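You operate a simulated robot arm through the tools that you are given. There is no shell and no other tool. Be economical: measure what you need, move in short steps, check, and stop when the job is done.

Carry out the task below with a simulated robot arm. There is one attempt and no reset: what you move stays moved.

## Task
Set the calendar in the bureau to Wednesday 26 May.

The check looks at the end state, three seconds after you hand in, the way a careful person would. Anything else that was tipped, shoved, dropped, spilled or broken makes it a failure.

## Robot
A 6-joint arm with a two-finger parallel gripper, fixed in place. Base frame: the origin is at the foot of the arm, x ahead of it, y to its left, z up. Readings come in cm, rad, newtons and seconds.
With the tool pointing down near the work surface it reaches from about 34 to 82 cm from the base axis. Its first joint turns from -2.897 to 2.897 rad. Payload 3.91 kg.
The tool frame sits at the grasp point between the pads (the TCP): z along the fingers, y along the line on which they close. The tips reach 3 cm beyond it. The gripper opens to 11 cm. The fingers are 2 cm wide and 1 cm thick; the gripper's body (4.8 by 11.2 cm) begins 5.5 cm behind the TCP.
Orientation is told as [roll, pitch, yaw] about the base's x, y, z axes, in that order, counted from this pose: with the fingers straight down and closing along the base's y, the tool's x points along the base's -x, its y along +y and its z along -z.

## Interface
- The arm moves only by the tool play_rows. Its argument "moves" is one flat list of numbers, 7 for each row, row after row: the shift along the tool's x, y, z in units of 250 mm (1.0 is 250 mm), then the turn, a rotation vector about the tool's x, y, z in units of 45 degrees (1.0 is 45 degrees), then the opening, from 0 (shut) to 1 (fully open). In form: [x, y, z, wx, wy, wz, hand, x, y, z, wx, wy, wz, hand, ...]. A call has 1 to 8 rows; each row is the pose to reach, as a shift and turn from the pose commanded when the call began, along the tool's axes at that moment. A call with a number of a shift or a turn outside -1 to 1 is refused whole. A row lasts 0.2 s, in which the tool goes at most 5 cm and 0.15 rad; a call with a longer step from one row to the next is refused whole, and so is a gripper value outside its range. Where a pose cannot be reached the arm comes as near as it can. A force on the tool above 40 N (or 10 N above the force at the start of the call, whichever is more), or a blocked arm, ends the call early, and 0.2 s more pass. Each finger travels about 4.5 cm/s and halts on what it meets, pressing with about 29 N; the grip force reading is that of the motor and also rises with nothing between the fingers. The clock runs only during rows and for 0.2 s after the last one: add rows that repeat a pose to give the fingers time. The reply holds the time, the measured pose of the TCP, the force on the tool along the base axes, the opening and the grip force, in the units named above and with some noise, with the torque about the TCP (base axes, N m) and any sound that the robot's microphone picked up.
- Cameras (640 x 400 px; columns grow to the right, rows downward): "scene" is fixed at [39.81, -65.05, 172.23]; the picture's right is [1.00, -0.09, 0.00], its down [-0.05, -0.51, -0.86] and it looks along [0.08, 0.85, -0.52] (base axes); focal length 375 px, centre (320, 200). "wrist" rides on the gripper at [7.7, 0.7, -11.5] in the tool frame; the picture's right is [-0.09, 1.00, 0.00], its down [-0.80, -0.07, -0.59] and it looks along [-0.59, -0.05, 0.80] (tool axes); focal length 270 px, centre (320, 200).
- capture(camera): a new picture of that camera. It takes no simulated time.
- lift_body(by): slides the trunk up (or, below 0, down) by that many cm; the arm rides with it, the base frame stays. It gives what a move gives, with no picture.
- point_at(camera, pixels): for up to 12 pixels [column, row] of the newest picture of that camera ("zoom" is the newest enlarged one), the place [x, y, z] in the base frame of the surface seen there, good to about 0.2 cm. It takes no simulated time.
- inspect(camera, box): a new picture of the part [left, top, right, bottom] of that camera's present view, enlarged. It takes no simulated time.
- job_done(): hands the job in; it is judged then, once.

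Work in short steps. Measure before you move; look again where a grasp or a placing could have gone wrong, and mend it. You have 80 turns and 38 pictures in all, those below and enlarged ones among them. Open the gripper and draw the arm clear of the work before you hand the job in, unless the task says otherwise; then end with one line.

The tools are called after "Emit:" as a command line: name --argument value ..., lists and objects as JSON in quotes. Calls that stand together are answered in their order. play_rows: Moves the arm, as the interface text tells. Its arguments: {"type":"object","properties":{"moves":{"type":"array"}},"required":["moves"]} The other tools are called the same way: lift_body (by) slides the trunk up or down; capture (camera) takes a picture; point_at (camera, pixels) gives the place of the surface under pixels of a picture; inspect (camera, box) takes an enlarged picture of a part of a camera's view; job_done () hands the job in.

At the start:

```text
t: 0.0
ee_pos: [42.53, 18.76, 142.86]
ee_rot: [-0.001, 0.001, 0.0]
wrist_force: [0.5, -0.3, 0.4]
moment: [-0.01, -0.02, -0.02]
grip_width: 11.0
gripper_force: 0.0
trunk travel left (down, up): [-57.5, 3.5]
```

scene: 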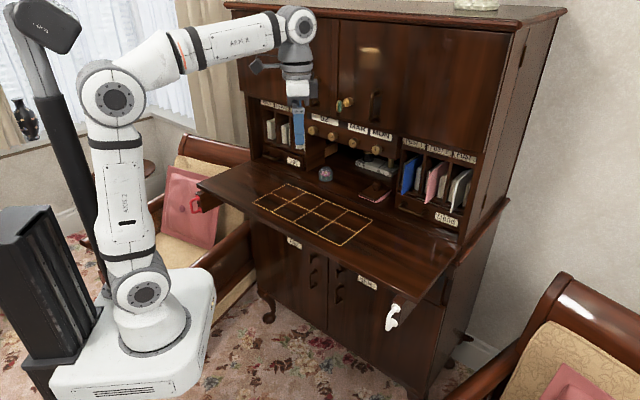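
wrist: 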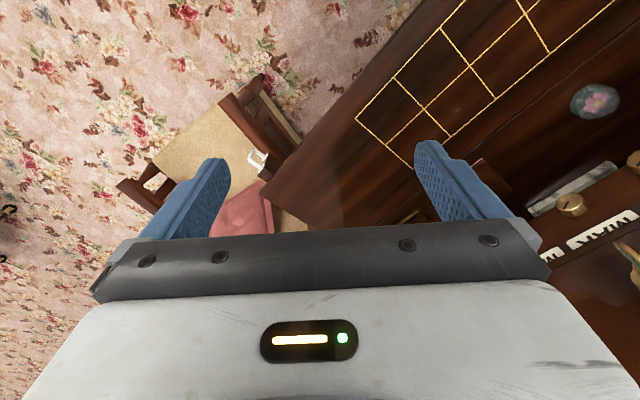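

The bureau shows labels with knobs around (310-390,115-150) in the scene view. I enlarge that region to see the calendar.

Emit:
inspect --camera "scene" --box '[240, 80, 400, 180]'

Emit:
inspect --camera "scene" --box '[340, 100, 500, 200]'

```text
4.00 times, centred on (320, 130) of scene
```

zoom: 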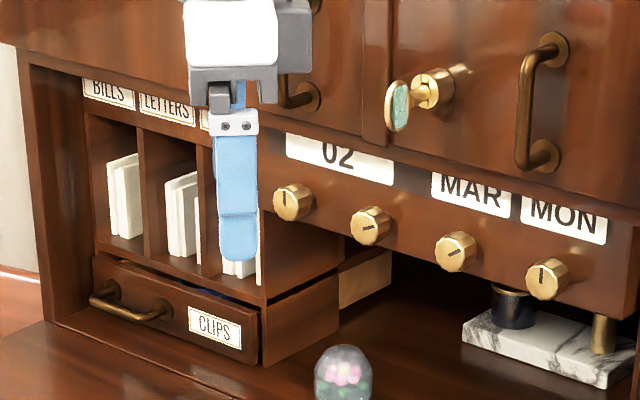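

```text
4.00 times, centred on (420, 150) of scene
```

zoom: 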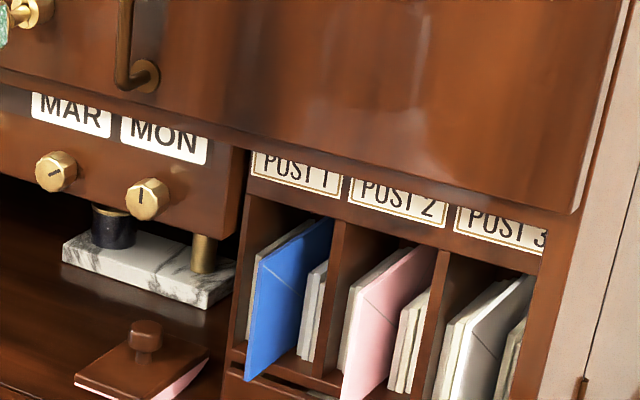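

The display reads 02 MAR MON, with four knobs at scene (314,130), (332,136), (354,143) and (377,149). I measure the knobs, the panel, and nearby objects.

Emit:
point_at --camera "scene" --pixels '[[313, 130], [332, 136], [354, 143], [376, 150], [343, 134], [388, 147], [303, 126], [345, 103], [375, 116], [326, 174], [373, 135], [368, 165]]'

Emit:
point_at --camera "zoom" --pixels '[[148, 198], [56, 171], [100, 180], [205, 212], [190, 185], [120, 160], [200, 240], [110, 225], [150, 330], [135, 80], [180, 125], [230, 200]]'

```text
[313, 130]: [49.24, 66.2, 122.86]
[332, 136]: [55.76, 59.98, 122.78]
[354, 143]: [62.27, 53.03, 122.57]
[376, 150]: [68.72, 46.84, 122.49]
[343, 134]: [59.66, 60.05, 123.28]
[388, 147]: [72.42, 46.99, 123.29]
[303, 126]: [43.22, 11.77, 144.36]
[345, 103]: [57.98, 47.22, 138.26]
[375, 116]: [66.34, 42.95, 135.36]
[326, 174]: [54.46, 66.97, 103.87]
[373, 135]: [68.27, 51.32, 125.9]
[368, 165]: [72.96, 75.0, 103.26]
```

```text
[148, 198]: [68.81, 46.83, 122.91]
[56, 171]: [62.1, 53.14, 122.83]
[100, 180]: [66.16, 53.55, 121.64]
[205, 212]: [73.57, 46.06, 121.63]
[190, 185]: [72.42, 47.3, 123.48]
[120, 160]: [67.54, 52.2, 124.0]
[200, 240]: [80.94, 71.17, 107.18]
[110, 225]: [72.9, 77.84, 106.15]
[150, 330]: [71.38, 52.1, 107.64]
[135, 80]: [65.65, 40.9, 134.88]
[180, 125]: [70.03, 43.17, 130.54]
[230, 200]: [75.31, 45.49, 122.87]
```

Knobs lie along (0.707,-0.707,0) about 9.1 cm apart at z≈122.7, the knob fronts at d=(x+y)/√2≈81.7, the panel at d≈84.5, and the cabinet overhang begins about z 130 with its front at d≈75. First I yaw 45° towards the bureau while moving to the free space at about (40,35,135).

Emit:
play_rows --moves '[0.017, 0.108, 0.053, 0, 0, -0.1667, 0.4, 0.033, 0.217, 0.107, 0, 0, -0.3333, 0.4, 0.05, 0.325, 0.16, 0, 0, -0.5, 0.4, 0.067, 0.433, 0.213, 0, 0, -0.6667, 0.4, 0.083, 0.542, 0.267, 0, 0, -0.8333, 0.4, 0.1, 0.65, 0.32, 0, 0, -1, 0.4, 0.1, 0.65, 0.32, 0, 0, -1, 0.4]'

```text
t: 1.6
ee_pos: [39.87, 34.94, 134.96]
ee_rot: [-0.001, 0.001, 0.787]
wrist_force: [-0.3, -0.7, -0.4]
moment: [-0.02, 0.0, 0.02]
grip_width: 4.42
gripper_force: 0.0
trunk travel left (down, up): [-57.5, 3.5]
```

The yaw is right. Now I pitch the fingers forward 45° about the tool's y.

Emit:
play_rows --moves '[0, 0, 0, 0, -0.1667, 0, 0.45, 0, 0, 0, 0, -0.3333, 0, 0.45, 0, 0, 0, 0, -0.5, 0, 0.45, 0, 0, 0, 0, -0.6667, 0, 0.45, 0, 0, 0, 0, -0.8333, 0, 0.45, 0, 0, 0, 0, -1, 0, 0.45, 0, 0, 0, 0, -1, 0, 0.45]'

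```text
t: 3.2
ee_pos: [39.98, 35.04, 134.88]
ee_rot: [0.0, -0.787, 0.785]
wrist_force: [0.2, 1.2, 0.9]
moment: [-0.01, 0.02, 0.02]
grip_width: 4.95
gripper_force: 0.0
trunk travel left (down, up): [-57.5, 3.5]
```

Second 45° pitch, lowering to z≈122.7 as well.

Emit:
play_rows --moves '[0.058, 0, 0.058, 0, -0.1667, 0, 0.45, 0.115, 0, 0.115, 0, -0.3333, 0, 0.45, 0.173, 0, 0.173, 0, -0.5, 0, 0.45, 0.23, 0, 0.23, 0, -0.6667, 0, 0.45, 0.288, 0, 0.288, 0, -0.8333, 0, 0.45, 0.345, 0, 0.345, 0, -1, 0, 0.45, 0.345, 0, 0.345, 0, -1, 0, 0.45]'

Emit:
capture --camera "wrist"

```text
t: 4.8
ee_pos: [40.21, 35.03, 122.61]
ee_rot: [-2.439, -1.571, -3.059]
wrist_force: [0.4, 0.0, 0.5]
moment: [0.0, 0.01, -0.01]
grip_width: 4.97
gripper_force: 0.0
trunk travel left (down, up): [-57.5, 3.5]
```

```text
33 pictures are left
```

wrist: 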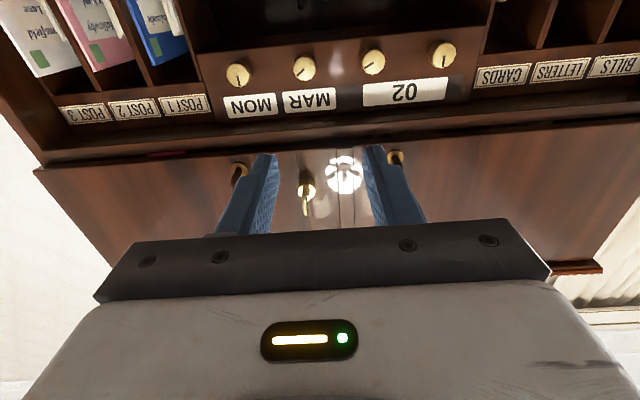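

The wrist view (upside down) shows all four knobs at (239,74), (304,68), (373,62), (444,55). I measure them, the panel between, and the cabinet's lower edge.

Emit:
point_at --camera "wrist" --pixels '[[237, 75], [304, 68], [373, 62], [443, 55], [270, 80], [335, 75], [410, 70], [339, 120], [330, 148], [307, 190], [240, 172], [306, 208]]'

Emit:
inspect --camera "wrist" --box '[210, 20, 470, 120]'

```text
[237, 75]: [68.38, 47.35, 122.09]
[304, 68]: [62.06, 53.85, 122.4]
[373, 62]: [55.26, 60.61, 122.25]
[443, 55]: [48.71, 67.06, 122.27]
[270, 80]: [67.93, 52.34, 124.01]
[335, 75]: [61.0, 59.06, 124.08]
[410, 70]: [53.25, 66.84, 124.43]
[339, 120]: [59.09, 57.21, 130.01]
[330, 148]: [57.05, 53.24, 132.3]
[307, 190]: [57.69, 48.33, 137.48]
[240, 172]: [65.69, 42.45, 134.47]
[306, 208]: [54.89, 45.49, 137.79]
```

```text
2.46 times, centred on (340, 70) of wrist
```

zoom: 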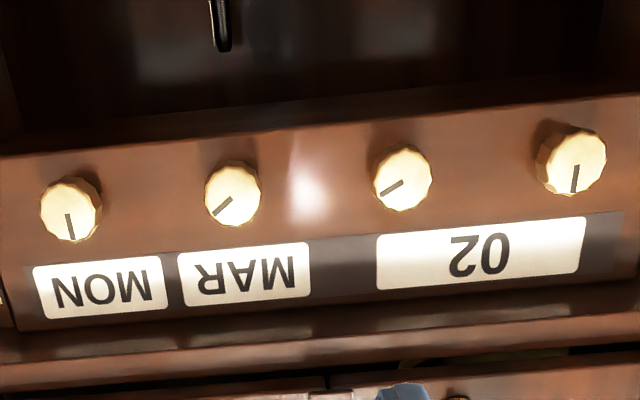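

Labels and marks are consistent: clockwise from up for rising values. I measure the knob front centres more precisely and look at the arm in the scene.

Emit:
point_at --camera "zoom" --pixels '[[66, 217], [45, 214], [88, 218], [68, 237], [68, 196], [232, 199], [404, 182], [577, 166], [222, 216], [560, 180], [415, 255], [222, 275]]'

Emit:
capture --camera "scene"

```text
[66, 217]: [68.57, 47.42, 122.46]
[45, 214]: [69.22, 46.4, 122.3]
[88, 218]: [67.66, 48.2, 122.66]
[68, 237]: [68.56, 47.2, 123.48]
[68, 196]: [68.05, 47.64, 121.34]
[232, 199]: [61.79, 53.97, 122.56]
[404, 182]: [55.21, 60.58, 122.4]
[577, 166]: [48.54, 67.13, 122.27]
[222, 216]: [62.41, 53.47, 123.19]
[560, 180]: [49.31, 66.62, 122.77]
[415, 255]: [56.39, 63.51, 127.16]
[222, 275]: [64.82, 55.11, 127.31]
```

```text
31 pictures are left
```

scene: 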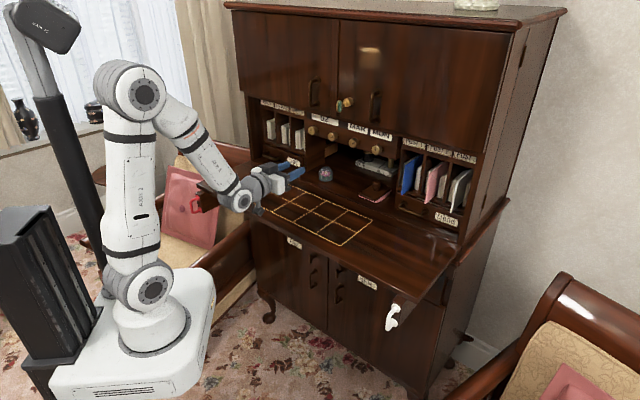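

Knob 4 (weekday) is centred at about s=(x−y)/√2=15.1, z=122.4. I move in front of it, stopping at d≈68 short of the cabinet.

Emit:
play_rows --moves '[0, -0.092, 0.118, 0, 0, 0, 0.45, 0, -0.183, 0.237, 0, 0, 0, 0.45, 0, -0.275, 0.355, 0, 0, 0, 0.45, 0, -0.366, 0.474, 0, 0, 0, 0.45, 0.008, -0.458, 0.592, 0, 0, 0, 0.45, 0.008, -0.458, 0.592, 0, 0, 0, 0.45]'

Emit:
capture --camera "wrist"

```text
t: 6.2
ee_pos: [58.7, 37.32, 122.48]
ee_rot: [-1.12, -1.57, 1.907]
wrist_force: [-0.1, 1.1, -0.6]
moment: [0.02, 0.02, -0.02]
grip_width: 4.94
gripper_force: 0.1
trunk travel left (down, up): [-57.5, 3.5]
```

```text
30 pictures are left
```

wrist: 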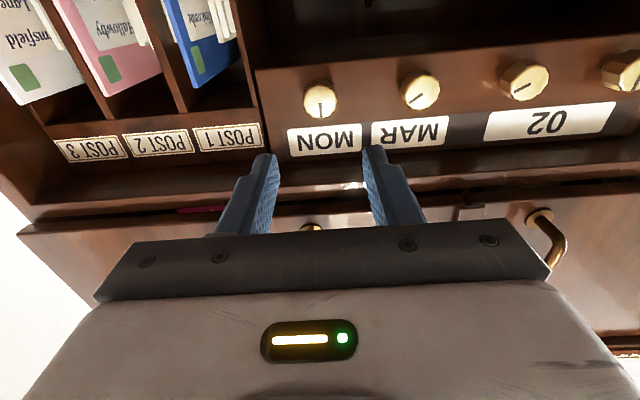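

Knob 4 is at (320,104). I measure its centre, side edges, panel, and the blue envelope at (205,60) for clearance.

Emit:
point_at --camera "wrist" --pixels '[[320, 104], [306, 104], [335, 102], [320, 114], [320, 92], [420, 94], [370, 110], [205, 80], [235, 60], [255, 100], [325, 162], [350, 185]]'

```text
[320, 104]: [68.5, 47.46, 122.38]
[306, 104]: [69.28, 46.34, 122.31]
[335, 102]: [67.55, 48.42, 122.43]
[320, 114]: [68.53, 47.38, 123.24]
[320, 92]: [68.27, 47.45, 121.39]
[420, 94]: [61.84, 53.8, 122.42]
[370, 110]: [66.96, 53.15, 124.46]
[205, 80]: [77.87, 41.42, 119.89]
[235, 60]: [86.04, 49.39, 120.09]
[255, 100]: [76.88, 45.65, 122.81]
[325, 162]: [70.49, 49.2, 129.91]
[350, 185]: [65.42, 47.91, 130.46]
```

Knob 4's centre is s≈14.9, z≈122.35, panel at d≈84.9. I pre-rotate the hand 45° counter-clockwise while advancing 9 cm, keeping the tips short of the knob.

Emit:
play_rows --moves '[0.001, 0.008, 0.06, 0, 0, -0.1667, 0.45, 0.003, 0.008, 0.12, 0, 0, -0.3333, 0.45, 0.005, 0.008, 0.18, 0, 0, -0.5, 0.45, 0.005, 0.008, 0.24, 0, 0, -0.6667, 0.45, 0.005, 0.008, 0.3, 0, 0, -0.8333, 0.45, 0.005, 0.008, 0.36, 0, 0, -1, 0.45, 0.005, 0.008, 0.36, 0, 0, -1, 0.45]'

Emit:
capture --camera "wrist"

```text
t: 7.8
ee_pos: [64.86, 43.72, 122.39]
ee_rot: [-1.57, -0.785, 2.356]
wrist_force: [0.3, 1.3, 0.5]
moment: [0.01, -0.03, 0.02]
grip_width: 4.96
gripper_force: 0.0
trunk travel left (down, up): [-57.5, 3.5]
```

```text
29 pictures are left
```

wrist: 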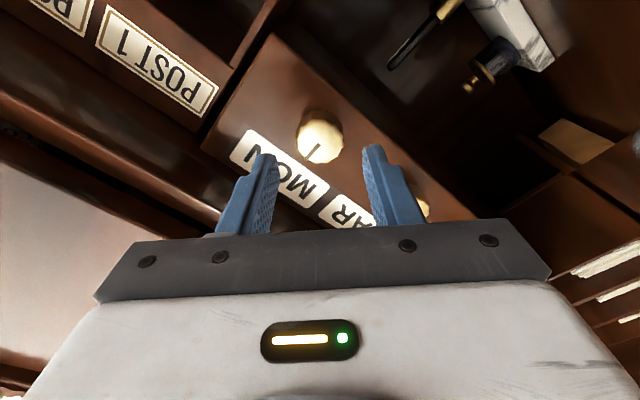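

The knob sits between the fingers at (320,135). I advance 4 cm and close on it.

Emit:
play_rows --moves '[0, 0, 0.05, 0, 0, 0, 0.45, 0, 0, 0.1, 0, 0, 0, 0.45, 0, 0, 0.16, 0, 0, 0, 0.45, 0, 0, 0.16, 0, 0, 0, 0.45, 0, 0, 0.16, 0, 0, 0, 0.1, 0, 0, 0.16, 0, 0, 0, 0.1, 0, 0, 0.16, 0, 0, 0, 0.1, 0, 0, 0.16, 0, 0, 0, 0.1]'

```text
t: 9.6
ee_pos: [67.8, 46.53, 122.28]
ee_rot: [-1.573, -0.786, 2.356]
wrist_force: [4.7, 0.6, 4.9]
moment: [-0.16, 0.15, -0.27]
grip_width: 3.07
gripper_force: 44.3
trunk travel left (down, up): [-57.5, 3.5]
```

Gripped (width 3.07, small side force). I turn clockwise 45°.

Emit:
play_rows --moves '[0, 0, 0, 0, 0, 0.1667, 0.1, 0, 0, 0, 0, 0, 0.3333, 0.1, 0, 0, 0, 0, 0, 0.5, 0.1, 0, 0, 0, 0, 0, 0.6667, 0.1, 0, 0, 0, 0, 0, 0.8333, 0.1, 0, 0, 0, 0, 0, 1, 0.1, 0, 0, 0, 0, 0, 1, 0.1]'

Emit:
capture --camera "wrist"

```text
t: 11.2
ee_pos: [67.81, 46.5, 122.3]
ee_rot: [2.001, -1.568, -1.215]
wrist_force: [6.8, -3.3, 7.2]
moment: [1.01, -1.03, -0.21]
grip_width: 3.05
gripper_force: 45.2
trunk travel left (down, up): [-57.5, 3.5]
```

```text
28 pictures are left
```

wrist: 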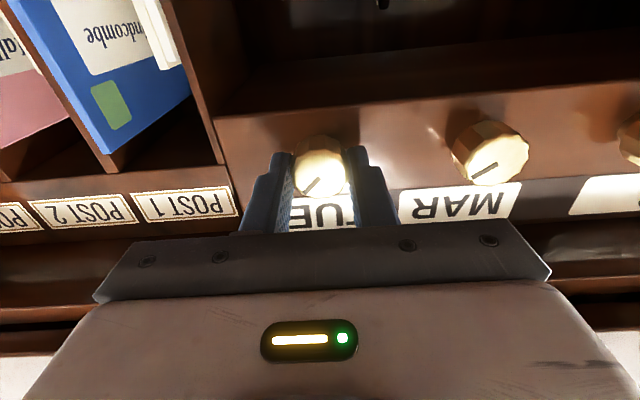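

TUE now shows at (322,213) and clockwise advances as expected. I turn another 45°.

Emit:
play_rows --moves '[0, 0, 0, 0, 0, 0.1667, 0.1, 0, 0, 0, 0, 0, 0.3333, 0.1, 0, 0, 0, 0, 0, 0.5, 0.1, 0, 0, 0, 0, 0, 0.6667, 0.1, 0, 0, 0, 0, 0, 0.8333, 0.1, 0, 0, 0, 0, 0, 1, 0.1, 0, 0, 0, 0, 0, 1, 0.1]'

Emit:
play_rows --moves '[0, 0, 0, 0, 0, 0.15, 0.1, 0, 0, 0, 0, 0, 0.285, 0.1, 0, 0, 0, 0, 0, 0.285, 0.1]'

Emit:
capture --camera "wrist"

```text
t: 12.8
ee_pos: [67.79, 46.58, 122.32]
ee_rot: [1.575, -0.785, -0.79]
wrist_force: [12.7, 0.5, 15.4]
moment: [-0.05, 0.04, -0.1]
grip_width: 3.06
gripper_force: 45.3
trunk travel left (down, up): [-57.5, 3.5]
```

```text
t: 13.6
ee_pos: [67.75, 46.51, 122.26]
ee_rot: [1.573, -0.558, -0.786]
wrist_force: [13.2, 1.4, 14.1]
moment: [0.68, -0.65, -1.09]
grip_width: 3.07
gripper_force: 45.1
trunk travel left (down, up): [-57.5, 3.5]
```

```text
27 pictures are left
```

wrist: 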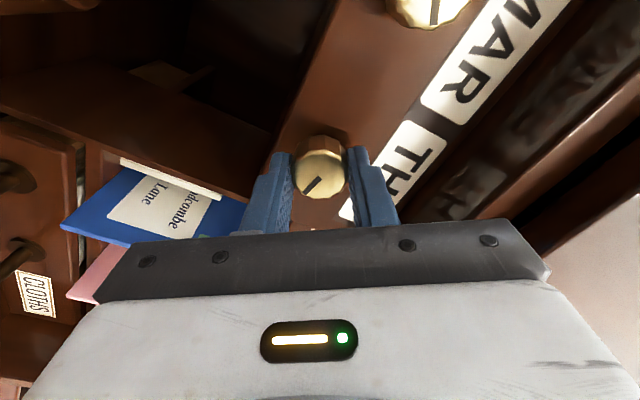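

The window at (395,170) now begins with "TH": the steps are smaller than a seventh of a turn. I turn back about 35° and look.

Emit:
play_rows --moves '[0, 0, 0, 0, 0, -0.16, 0.1, 0, 0, 0, 0, 0, -0.32, 0.1, 0, 0, 0, 0, 0, -0.48, 0.1, 0, 0, 0, 0, 0, -0.64, 0.1, 0, 0, 0, 0, 0, -0.773, 0.1, 0, 0, 0, 0, 0, -0.773, 0.1]'

Emit:
capture --camera "wrist"

```text
t: 15.0
ee_pos: [67.73, 46.5, 122.38]
ee_rot: [1.574, -1.169, -0.786]
wrist_force: [16.2, 1.3, 16.8]
moment: [-0.45, 0.48, 0.23]
grip_width: 3.08
gripper_force: 45.1
trunk travel left (down, up): [-57.5, 3.5]
```

```text
26 pictures are left
```

wrist: 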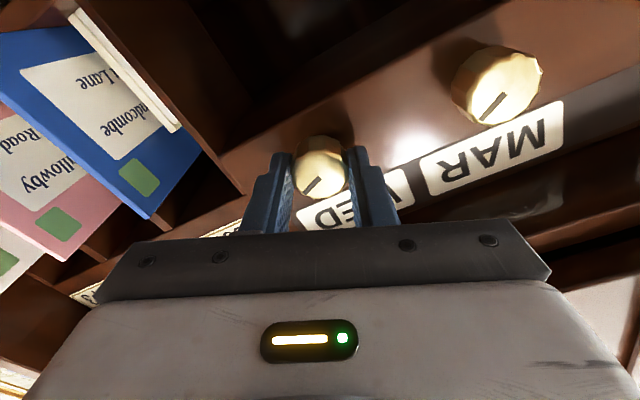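

WED shows. I release and back off 4 cm to see where the knob rests.

Emit:
play_rows --moves '[0, 0, 0, 0, 0, 0, 0.45, 0, 0, 0, 0, 0, 0, 0.45, 0, 0, -0.06, 0, 0, 0, 0.45, 0, 0, -0.12, 0, 0, 0, 0.45, 0, 0, -0.18, 0, 0, 0, 0.45, 0, 0, -0.24, 0, 0, 0, 0.45]'

Emit:
capture --camera "wrist"

```text
t: 16.4
ee_pos: [63.3, 42.49, 122.13]
ee_rot: [1.571, -1.169, -0.785]
wrist_force: [-0.6, 1.1, 0.1]
moment: [0.03, -0.01, 0.01]
grip_width: 4.94
gripper_force: 0.1
trunk travel left (down, up): [-57.5, 3.5]
```

```text
25 pictures are left
```

wrist: 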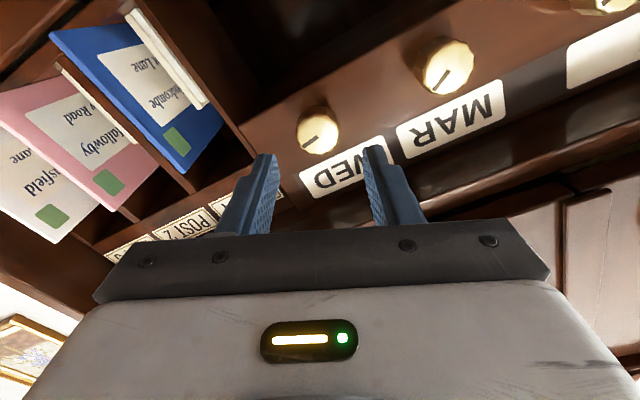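

WED is set and stays on release. Now I shift 9 cm left to knob 3 (month, s≈5.75), rotating the hand 45° counter-clockwise.

Emit:
play_rows --moves '[0.022, 0.056, 0, 0, 0, -0.1667, 0.45, 0.044, 0.111, 0, 0, 0, -0.3333, 0.45, 0.066, 0.167, 0, 0, 0, -0.5, 0.45, 0.088, 0.222, 0, 0, 0, -0.6667, 0.45, 0.11, 0.278, 0, 0, 0, -0.8333, 0.45, 0.132, 0.333, 0, 0, 0, -1, 0.45, 0.132, 0.333, 0, 0, 0, -1, 0.45]'

Emit:
capture --camera "wrist"

```text
t: 18.0
ee_pos: [57.03, 48.78, 122.51]
ee_rot: [-1.571, -1.185, 2.355]
wrist_force: [-0.9, -0.3, 0.0]
moment: [-0.03, 0.03, 0.04]
grip_width: 4.92
gripper_force: 0.1
trunk travel left (down, up): [-57.5, 3.5]
```

```text
24 pictures are left
```

wrist: 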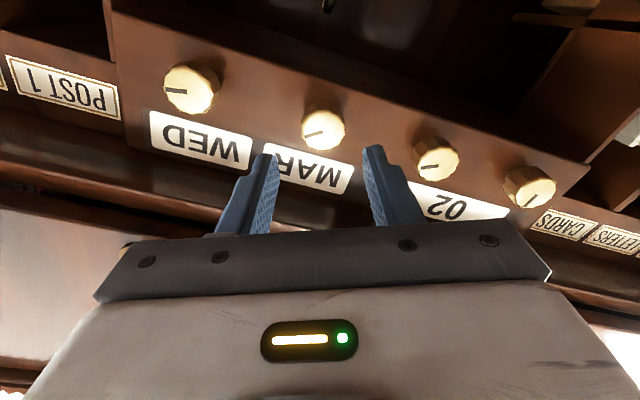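

Knob 3 is at (323,130); I check its position.

Emit:
point_at --camera "wrist" --pixels '[[323, 132], [304, 135], [342, 127], [326, 147], [320, 115], [437, 160], [530, 187]]'

```text
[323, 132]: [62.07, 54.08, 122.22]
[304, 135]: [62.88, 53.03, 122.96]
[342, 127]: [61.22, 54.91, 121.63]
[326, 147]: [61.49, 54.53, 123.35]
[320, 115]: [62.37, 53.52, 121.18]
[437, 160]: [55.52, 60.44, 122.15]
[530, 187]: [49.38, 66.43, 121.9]
```

Centre s≈5.66, z≈122.3. I advance 6 cm with a small correction and close on the month knob.

Emit:
play_rows --moves '[0.005, 0.008, 0.06, 0, 0, 0, 0.45, 0.005, 0.008, 0.12, 0, 0, 0, 0.45, 0.005, 0.008, 0.18, 0, 0, 0, 0.45, 0.005, 0.008, 0.244, 0, 0, 0, 0.45, 0.005, 0.008, 0.244, 0, 0, 0, 0.1, 0.005, 0.008, 0.244, 0, 0, 0, 0.1, 0.005, 0.008, 0.244, 0, 0, 0, 0.1, 0.005, 0.008, 0.244, 0, 0, 0, 0.1]'

Emit:
play_rows --moves '[0, 0, 0, 0, 0, 0.1667, 0.1, 0, 0, 0, 0, 0, 0.3333, 0.1, 0, 0, 0, 0, 0, 0.5, 0.1, 0, 0, 0, 0, 0, 0.6667, 0.1, 0, 0, 0, 0, 0, 0.8333, 0.1, 0, 0, 0, 0, 0, 1, 0.1, 0, 0, 0, 0, 0, 1, 0.1]'

Emit:
capture --camera "wrist"

```text
t: 19.8
ee_pos: [61.25, 53.24, 122.5]
ee_rot: [-1.57, -1.187, 2.355]
wrist_force: [0.8, 1.6, -1.5]
moment: [-0.08, 0.07, -0.03]
grip_width: 3.07
gripper_force: 45.2
trunk travel left (down, up): [-57.5, 3.5]
```

```text
t: 21.4
ee_pos: [61.44, 53.29, 122.33]
ee_rot: [1.575, -1.167, -0.786]
wrist_force: [1.7, 4.2, 4.3]
moment: [-0.42, 0.43, 0.37]
grip_width: 3.08
gripper_force: 45.0
trunk travel left (down, up): [-57.5, 3.5]
```

```text
23 pictures are left
```

wrist: 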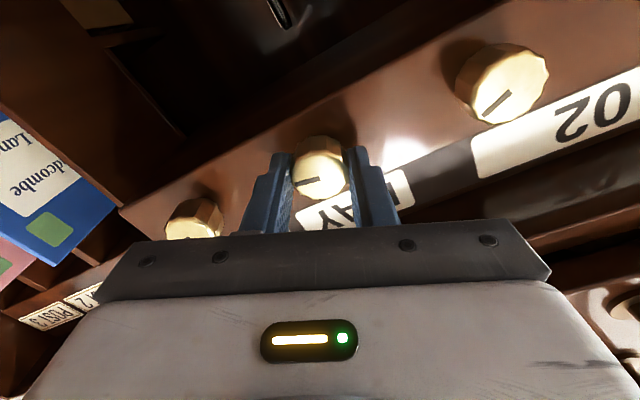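

The window shows "…AY". To sit at the centre of the step (≈60°) rather than near an edge, I turn 12° more, release, back off and look.

Emit:
play_rows --moves '[0, 0, 0, 0, 0, 0.15, 0.1, 0, 0, 0, 0, 0, 0.28, 0.1, 0, 0, 0, 0, 0, 0.28, 0.1, 0, 0, 0, 0, 0, 0.28, 0.45, 0, 0, 0, 0, 0, 0.28, 0.45, 0, 0, -0.08, 0, 0, 0.28, 0.45, 0, 0, -0.16, 0, 0, 0.28, 0.45, 0, 0, -0.244, 0, 0, 0.28, 0.45]'

Emit:
capture --camera "wrist"

```text
t: 23.2
ee_pos: [56.95, 48.77, 122.32]
ee_rot: [1.573, -0.95, -0.787]
wrist_force: [-0.1, -0.7, -0.3]
moment: [-0.04, -0.01, 0.02]
grip_width: 4.95
gripper_force: 0.1
trunk travel left (down, up): [-57.5, 3.5]
```

```text
22 pictures are left
```

wrist: 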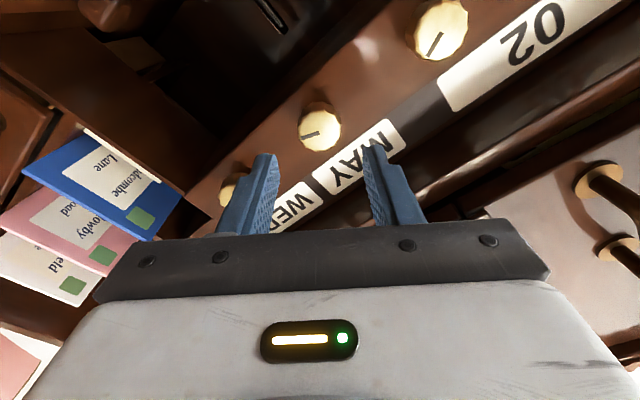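

MAY is set. Now I move to knob 2 (day units, s≈-3.5), rotating counter-clockwise 45° on the way and another 45° in place.

Emit:
play_rows --moves '[0.036, 0.05, 0, 0, 0, -0.1667, 0.45, 0.072, 0.101, 0, 0, 0, -0.3333, 0.45, 0.108, 0.151, 0, 0, 0, -0.5, 0.45, 0.144, 0.201, 0, 0, 0, -0.6667, 0.45, 0.18, 0.252, 0, 0, 0, -0.8333, 0.45, 0.216, 0.302, 0, 0, 0, -1, 0.45, 0.216, 0.302, 0, 0, 0, -1, 0.45]'

Emit:
play_rows --moves '[0, 0, 0, 0, 0, -0.1667, 0.45, 0, 0, 0, 0, 0, -0.3333, 0.45, 0, 0, 0, 0, 0, -0.5, 0.45, 0, 0, 0, 0, 0, -0.6667, 0.45, 0, 0, 0, 0, 0, -0.8333, 0.45, 0, 0, 0, 0, 0, -1, 0.45, 0, 0, 0, 0, 0, -1, 0.45]'

Emit:
capture --camera "wrist"

```text
t: 24.8
ee_pos: [50.47, 55.5, 122.24]
ee_rot: [-1.57, -1.407, 2.356]
wrist_force: [0.9, -0.3, 0.0]
moment: [0.02, -0.01, 0.0]
grip_width: 4.91
gripper_force: 0.0
trunk travel left (down, up): [-57.5, 3.5]
```

```text
t: 26.4
ee_pos: [50.43, 55.43, 122.36]
ee_rot: [-1.571, -0.62, 2.356]
wrist_force: [-0.7, -0.4, -0.6]
moment: [-0.01, -0.02, -0.02]
grip_width: 4.95
gripper_force: 0.0
trunk travel left (down, up): [-57.5, 3.5]
```

```text
21 pictures are left
```

wrist: 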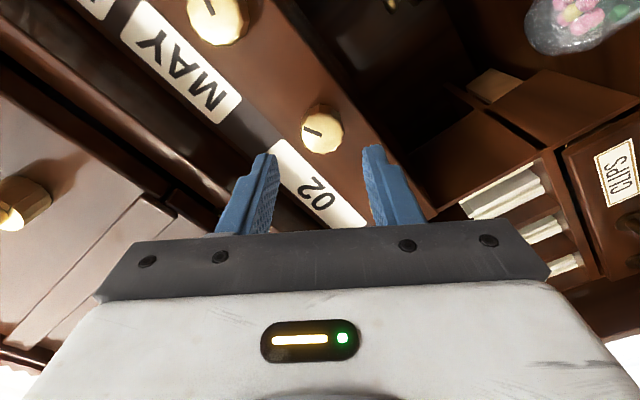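

Knob 2 is centred at (322,130) between the fingers. I advance 6 cm, close, and turn clockwise 45°, then look.

Emit:
play_rows --moves '[0, 0, 0.06, 0, 0, 0, 0.45, 0, 0, 0.12, 0, 0, 0, 0.45, 0, 0, 0.18, 0, 0, 0, 0.45, 0, 0, 0.24, 0, 0, 0, 0.45, 0, 0, 0.24, 0, 0, 0, 0.1, 0, 0, 0.24, 0, 0, 0, 0.1, 0, 0, 0.24, 0, 0, 0, 0.1, 0, 0, 0.24, 0, 0, 0, 0.1]'

Emit:
play_rows --moves '[0, 0, 0, 0, 0, 0.1667, 0.1, 0, 0, 0, 0, 0, 0.3333, 0.1, 0, 0, 0, 0, 0, 0.5, 0.1, 0, 0, 0, 0, 0, 0.6667, 0.1, 0, 0, 0, 0, 0, 0.8333, 0.1, 0, 0, 0, 0, 0, 1, 0.1, 0, 0, 0, 0, 0, 1, 0.1]'

Emit:
capture --camera "wrist"

```text
t: 28.2
ee_pos: [54.73, 59.63, 122.16]
ee_rot: [-1.568, -0.621, 2.355]
wrist_force: [-3.8, 2.2, -8.4]
moment: [0.3, -0.29, 0.02]
grip_width: 3.15
gripper_force: 45.0
trunk travel left (down, up): [-57.5, 3.5]
```

```text
t: 29.8
ee_pos: [54.55, 59.87, 122.2]
ee_rot: [-1.547, -1.409, 2.332]
wrist_force: [-11.2, -1.2, -18.0]
moment: [-0.07, 0.02, -0.2]
grip_width: 3.18
gripper_force: 44.5
trunk travel left (down, up): [-57.5, 3.5]
```

```text
20 pictures are left
```

wrist: 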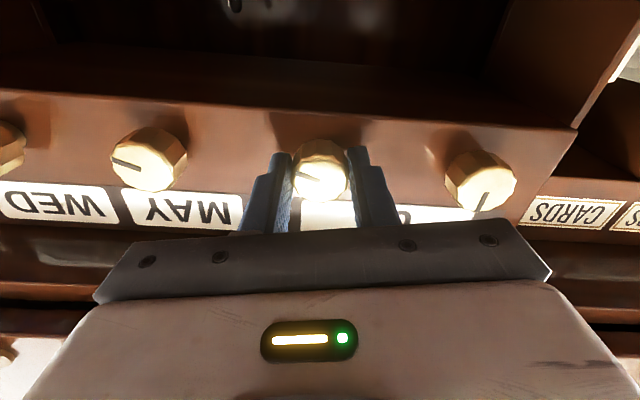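

The fingers hide the digits and the side force has risen to about 20 N. I release, back off, and look.

Emit:
play_rows --moves '[0, 0, 0, 0, 0, 0, 0.45, 0, 0, 0, 0, 0, 0, 0.45, 0, 0, -0.08, 0, 0, 0, 0.45, 0, 0, -0.16, 0, 0, 0, 0.45, 0, 0, -0.24, 0, 0, 0, 0.45, 0, 0, -0.24, 0, 0, 0, 0.45]'

Emit:
capture --camera "wrist"

```text
t: 31.2
ee_pos: [50.41, 55.38, 122.36]
ee_rot: [-1.571, -1.407, 2.356]
wrist_force: [-0.4, -0.2, -0.1]
moment: [0.0, -0.04, -0.03]
grip_width: 4.96
gripper_force: 0.1
trunk travel left (down, up): [-57.5, 3.5]
```

```text
19 pictures are left
```

wrist: 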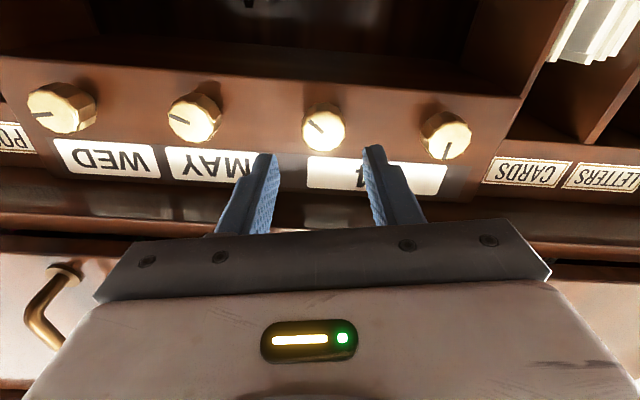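

I enlarge the number window to read the digit.

Emit:
inspect --camera "wrist" --box '[270, 90, 480, 210]'

Emit:
inspect --camera "scene" --box '[290, 100, 410, 170]'

```text
3.05 times, centred on (375, 150) of wrist
```

zoom: 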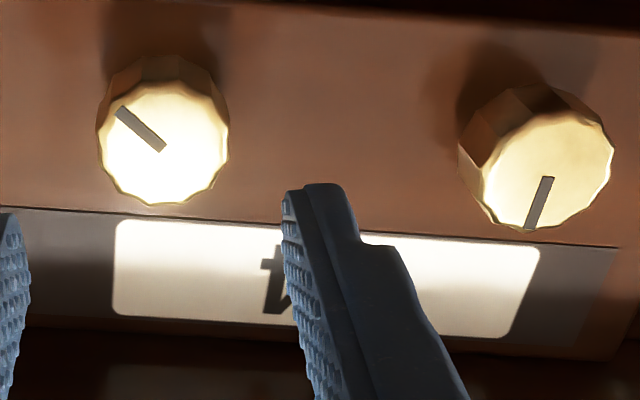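

```text
5.33 times, centred on (350, 135) of scene
```

zoom: 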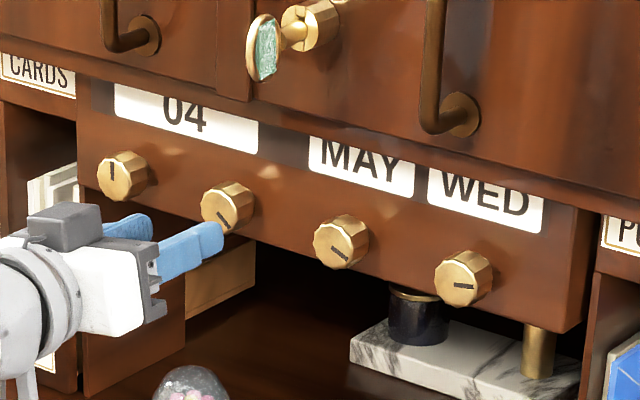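

Scene zoom reads 04 MAY WED with the tens knob still up. I regrip the units knob with a slight down/left correction and turn another 45°.

Emit:
play_rows --moves '[0.004, 0.005, 0.06, 0, 0, 0, 0.45, 0.004, 0.005, 0.12, 0, 0, 0, 0.45, 0.004, 0.005, 0.18, 0, 0, 0, 0.45, 0.004, 0.005, 0.24, 0, 0, 0, 0.45, 0.004, 0.005, 0.24, 0, 0, 0, 0.1, 0.004, 0.005, 0.24, 0, 0, 0, 0.1, 0.004, 0.005, 0.24, 0, 0, 0, 0.1, 0.004, 0.005, 0.24, 0, 0, 0, 0.1]'

Emit:
play_rows --moves '[0, 0, 0, 0, 0, 0.1667, 0.1, 0, 0, 0, 0, 0, 0.3333, 0.1, 0, 0, 0, 0, 0, 0.5, 0.1, 0, 0, 0, 0, 0, 0.6667, 0.1, 0, 0, 0, 0, 0, 0.8333, 0.1, 0, 0, 0, 0, 0, 1, 0.1, 0, 0, 0, 0, 0, 1, 0.1]'

Emit:
inspect --camera "scene" --box '[290, 100, 410, 170]'

```text
t: 33.0
ee_pos: [54.49, 59.67, 122.13]
ee_rot: [-1.565, -1.407, 2.351]
wrist_force: [-3.1, 4.5, -2.5]
moment: [-0.02, 0.02, 0.18]
grip_width: 3.07
gripper_force: 44.8
trunk travel left (down, up): [-57.5, 3.5]
```

```text
t: 34.6
ee_pos: [54.51, 59.71, 122.11]
ee_rot: [1.567, -0.949, -0.782]
wrist_force: [-16.5, -6.0, -13.9]
moment: [-0.58, 0.56, 0.49]
grip_width: 3.07
gripper_force: 45.2
trunk travel left (down, up): [-57.5, 3.5]
```

```text
5.33 times, centred on (350, 135) of scene
```

zoom: 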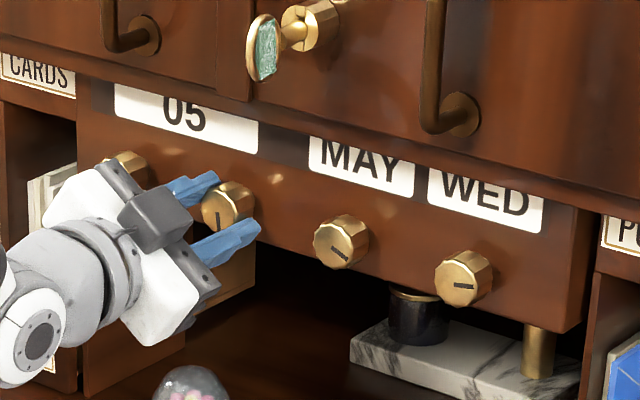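

05 shows with the mark pointing straight down, i.e. 36° per digit. I turn 36° more.

Emit:
play_rows --moves '[0, 0, 0, 0, 0, 0.16, 0.1, 0, 0, 0, 0, 0, 0.32, 0.1, 0, 0, 0, 0, 0, 0.48, 0.1, 0, 0, 0, 0, 0, 0.64, 0.1, 0, 0, 0, 0, 0, 0.8, 0.1, 0, 0, 0, 0, 0, 0.8, 0.1]'

Emit:
inspect --camera "scene" --box '[290, 100, 410, 170]'

```text
t: 36.0
ee_pos: [54.44, 59.75, 122.37]
ee_rot: [1.571, -0.322, -0.786]
wrist_force: [-15.9, -2.6, -9.8]
moment: [-0.36, 0.41, 0.52]
grip_width: 3.07
gripper_force: 45.0
trunk travel left (down, up): [-57.5, 3.5]
```

```text
5.33 times, centred on (350, 135) of scene
```

zoom: 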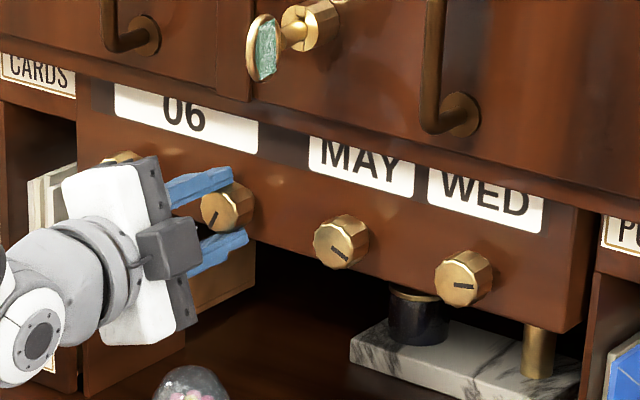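

06 shows. I release and back off, then rotate the hand back.

Emit:
play_rows --moves '[0, 0, 0, 0, 0, 0, 0.45, 0, 0, 0, 0, 0, 0, 0.45, 0, 0, -0.08, 0, 0, 0, 0.45, 0, 0, -0.16, 0, 0, 0, 0.45, 0, 0, -0.24, 0, 0, 0, 0.45, 0, 0, -0.24, 0, 0, 0, 0.45]'

Emit:
play_rows --moves '[0, 0, 0, 0, 0, -0.1667, 0.45, 0, 0, 0, 0, 0, -0.3333, 0.45, 0, 0, 0, 0, 0, -0.5, 0.45, 0, 0, 0, 0, 0, -0.6667, 0.45, 0, 0, 0, 0, 0, -0.8333, 0.45, 0, 0, 0, 0, 0, -1, 0.45, 0, 0, 0, 0, 0, -1, 0.45]'

```text
t: 37.4
ee_pos: [50.44, 55.42, 122.19]
ee_rot: [1.572, -0.322, -0.784]
wrist_force: [0.3, 0.1, 0.6]
moment: [-0.03, -0.03, 0.03]
grip_width: 4.95
gripper_force: 0.0
trunk travel left (down, up): [-57.5, 3.5]
```

```text
t: 39.0
ee_pos: [50.41, 55.51, 122.29]
ee_rot: [1.571, -1.106, -0.784]
wrist_force: [0.0, 0.9, 0.7]
moment: [0.0, -0.01, 0.01]
grip_width: 4.97
gripper_force: 0.1
trunk travel left (down, up): [-57.5, 3.5]
```

Now I shift 9.15 cm left to knob 1 (tens), rotating another 45° counter-clockwise.

Emit:
play_rows --moves '[0.027, 0.054, 0, 0, 0, -0.1667, 0.45, 0.055, 0.109, 0, 0, 0, -0.3333, 0.45, 0.082, 0.163, 0, 0, 0, -0.5, 0.45, 0.109, 0.218, 0, 0, 0, -0.6667, 0.45, 0.137, 0.272, 0, 0, 0, -0.8333, 0.45, 0.164, 0.327, 0, 0, 0, -1, 0.45, 0.164, 0.327, 0, 0, 0, -1, 0.45]'

Emit:
play_rows --moves '[0, 0, 0, 0, 0, -0.1667, 0.45, 0, 0, 0, 0, 0, -0.3333, 0.45, 0, 0, 0, 0, 0, -0.5, 0.45, 0, 0, 0, 0, 0, -0.6667, 0.45, 0, 0, 0, 0, 0, -0.8333, 0.45, 0, 0, 0, 0, 0, -1, 0.45, 0, 0, 0, 0, 0, -1, 0.45]'

Emit:
capture --camera "wrist"

```text
t: 40.6
ee_pos: [43.8, 62.09, 122.21]
ee_rot: [-1.572, -1.246, 2.353]
wrist_force: [0.2, -1.1, -0.2]
moment: [-0.01, 0.01, 0.01]
grip_width: 4.95
gripper_force: 0.0
trunk travel left (down, up): [-57.5, 3.5]
```

```text
t: 42.2
ee_pos: [43.88, 61.95, 122.22]
ee_rot: [-1.569, -0.462, 2.356]
wrist_force: [-0.1, 0.8, -0.2]
moment: [0.03, -0.02, -0.01]
grip_width: 4.97
gripper_force: 0.0
trunk travel left (down, up): [-57.5, 3.5]
```

```text
14 pictures are left
```

wrist: 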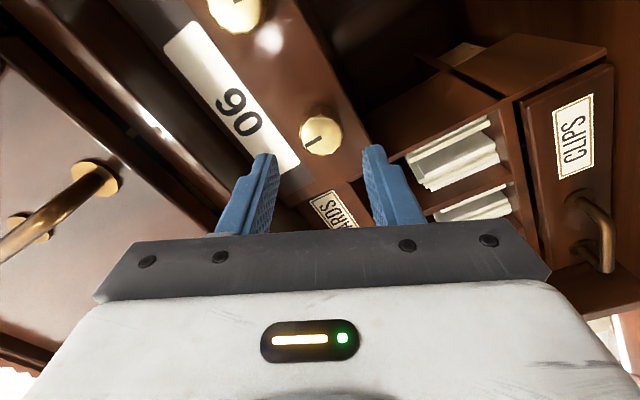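

Window reads 06 and knob 1 is centred at (321,134). I grip it and turn 90° clockwise in two calls.

Emit:
play_rows --moves '[0, 0, 0.06, 0, 0, 0, 0.45, 0, 0, 0.12, 0, 0, 0, 0.45, 0, 0, 0.18, 0, 0, 0, 0.45, 0, 0, 0.24, 0, 0, 0, 0.45, 0, 0, 0.24, 0, 0, 0, 0.1, 0, 0, 0.24, 0, 0, 0, 0.1, 0, 0, 0.24, 0, 0, 0, 0.1, 0, 0, 0.24, 0, 0, 0, 0.1]'

Emit:
play_rows --moves '[0, 0, 0, 0, 0, 0.1667, 0.1, 0, 0, 0, 0, 0, 0.3333, 0.1, 0, 0, 0, 0, 0, 0.5, 0.1, 0, 0, 0, 0, 0, 0.6667, 0.1, 0, 0, 0, 0, 0, 0.8333, 0.1, 0, 0, 0, 0, 0, 1, 0.1, 0, 0, 0, 0, 0, 1, 0.1]'

Emit:
play_rows --moves '[0, 0, 0, 0, 0, 0.1667, 0.1, 0, 0, 0, 0, 0, 0.3333, 0.1, 0, 0, 0, 0, 0, 0.5, 0.1, 0, 0, 0, 0, 0, 0.6667, 0.1, 0, 0, 0, 0, 0, 0.8333, 0.1, 0, 0, 0, 0, 0, 1, 0.1, 0, 0, 0, 0, 0, 1, 0.1]'

Emit:
inspect --camera "scene" --box '[290, 100, 410, 170]'

```text
t: 44.0
ee_pos: [48.31, 66.23, 122.18]
ee_rot: [-1.568, -0.465, 2.354]
wrist_force: [-1.2, 0.7, -4.6]
moment: [0.33, -0.3, -0.12]
grip_width: 3.17
gripper_force: 45.2
trunk travel left (down, up): [-57.5, 3.5]
```

```text
t: 45.6
ee_pos: [48.1, 66.32, 122.01]
ee_rot: [-1.556, -1.248, 2.344]
wrist_force: [-7.8, -1.2, -17.0]
moment: [0.22, -0.22, -0.17]
grip_width: 3.14
gripper_force: 45.4
trunk travel left (down, up): [-57.5, 3.5]
```

```text
t: 47.2
ee_pos: [47.89, 66.49, 122.12]
ee_rot: [1.563, -1.107, -0.776]
wrist_force: [-15.7, 2.5, -21.5]
moment: [-0.76, 0.71, 0.97]
grip_width: 3.17
gripper_force: 44.7
trunk travel left (down, up): [-57.5, 3.5]
```

```text
5.33 times, centred on (350, 135) of scene
```

zoom: 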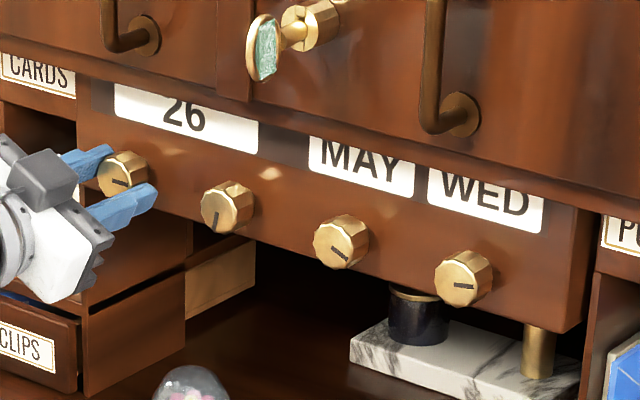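

26 MAY WED already. I release, and back off well clear.

Emit:
play_rows --moves '[0, 0, 0, 0, 0, 0, 0.45, 0, 0, 0, 0, 0, 0, 0.45, 0, 0, 0, 0, 0, 0, 0.45, 0, 0, -0.12, 0, 0, 0, 0.45, 0, 0, -0.24, 0, 0, 0, 0.45, 0, 0, -0.42, 0, 0, 0, 0.45, 0, 0, -0.6, 0, 0, 0, 0.45, 0, 0, -0.6, 0, 0, 0, 0.45]'

Emit:
inspect --camera "scene" --box '[290, 100, 410, 170]'

Emit:
capture --camera "wrist"

```text
t: 49.0
ee_pos: [37.55, 55.47, 122.37]
ee_rot: [1.57, -1.106, -0.784]
wrist_force: [-0.1, 0.7, -0.2]
moment: [-0.02, 0.01, 0.06]
grip_width: 4.95
gripper_force: 0.0
trunk travel left (down, up): [-57.5, 3.5]
```

```text
5.33 times, centred on (350, 135) of scene
```

zoom: 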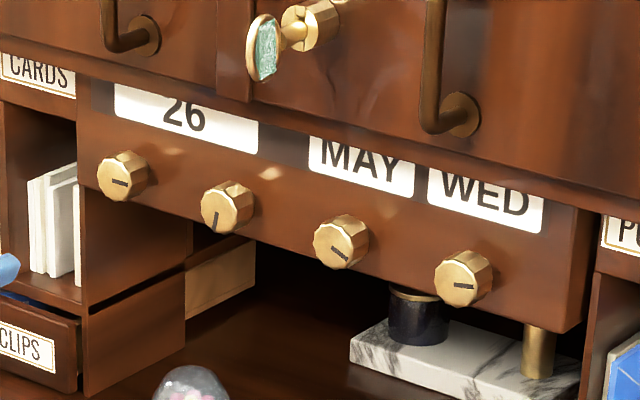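

```text
11 pictures are left
```

wrist: 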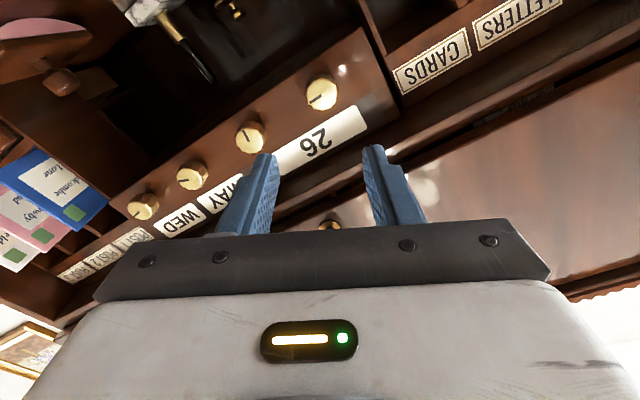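

All windows read 26 MAY WED and the knobs settled after release. I draw back further with the gripper open and check the whole scene.

Emit:
play_rows --moves '[0, 0, -0.15, 0, 0, 0, 0.9, 0, 0, -0.3, 0, 0, 0, 0.9, 0, 0, -0.3, 0, 0, 0, 0.9, 0, 0, -0.3, 0, 0, 0, 0.9]'

Emit:
capture --camera "scene"

Emit:
inspect --camera "scene" --box '[290, 100, 410, 170]'

```text
t: 50.0
ee_pos: [32.2, 50.4, 122.23]
ee_rot: [1.569, -1.105, -0.786]
wrist_force: [1.6, -0.5, 0.7]
moment: [0.0, 0.04, 0.02]
grip_width: 9.87
gripper_force: 0.1
trunk travel left (down, up): [-57.5, 3.5]
```

```text
10 pictures are left
```

scene: 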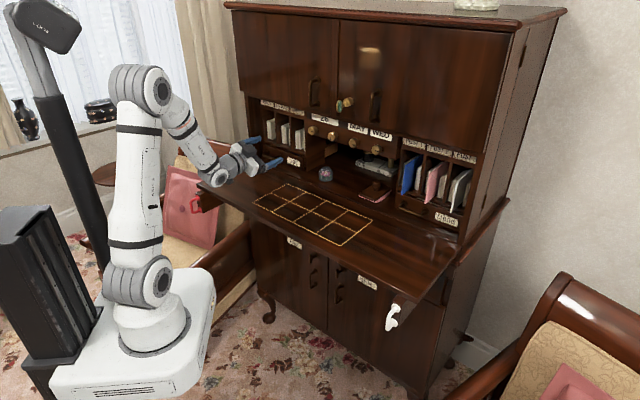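

```text
5.33 times, centred on (350, 135) of scene
```

zoom: 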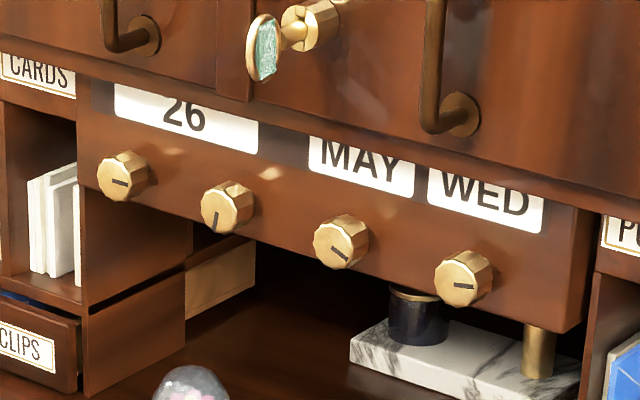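

The windows still read 26 MAY WED, nothing else on the bureau has moved, and the arm is clear with the gripper open, so I hand the job in.

Emit:
job_done

```text
The job is handed in.
```

The calendar in the bureau now reads 26 MAY WED, nothing else looked moved in the last picture, and the job is handed in with the arm clear and the gripper open.
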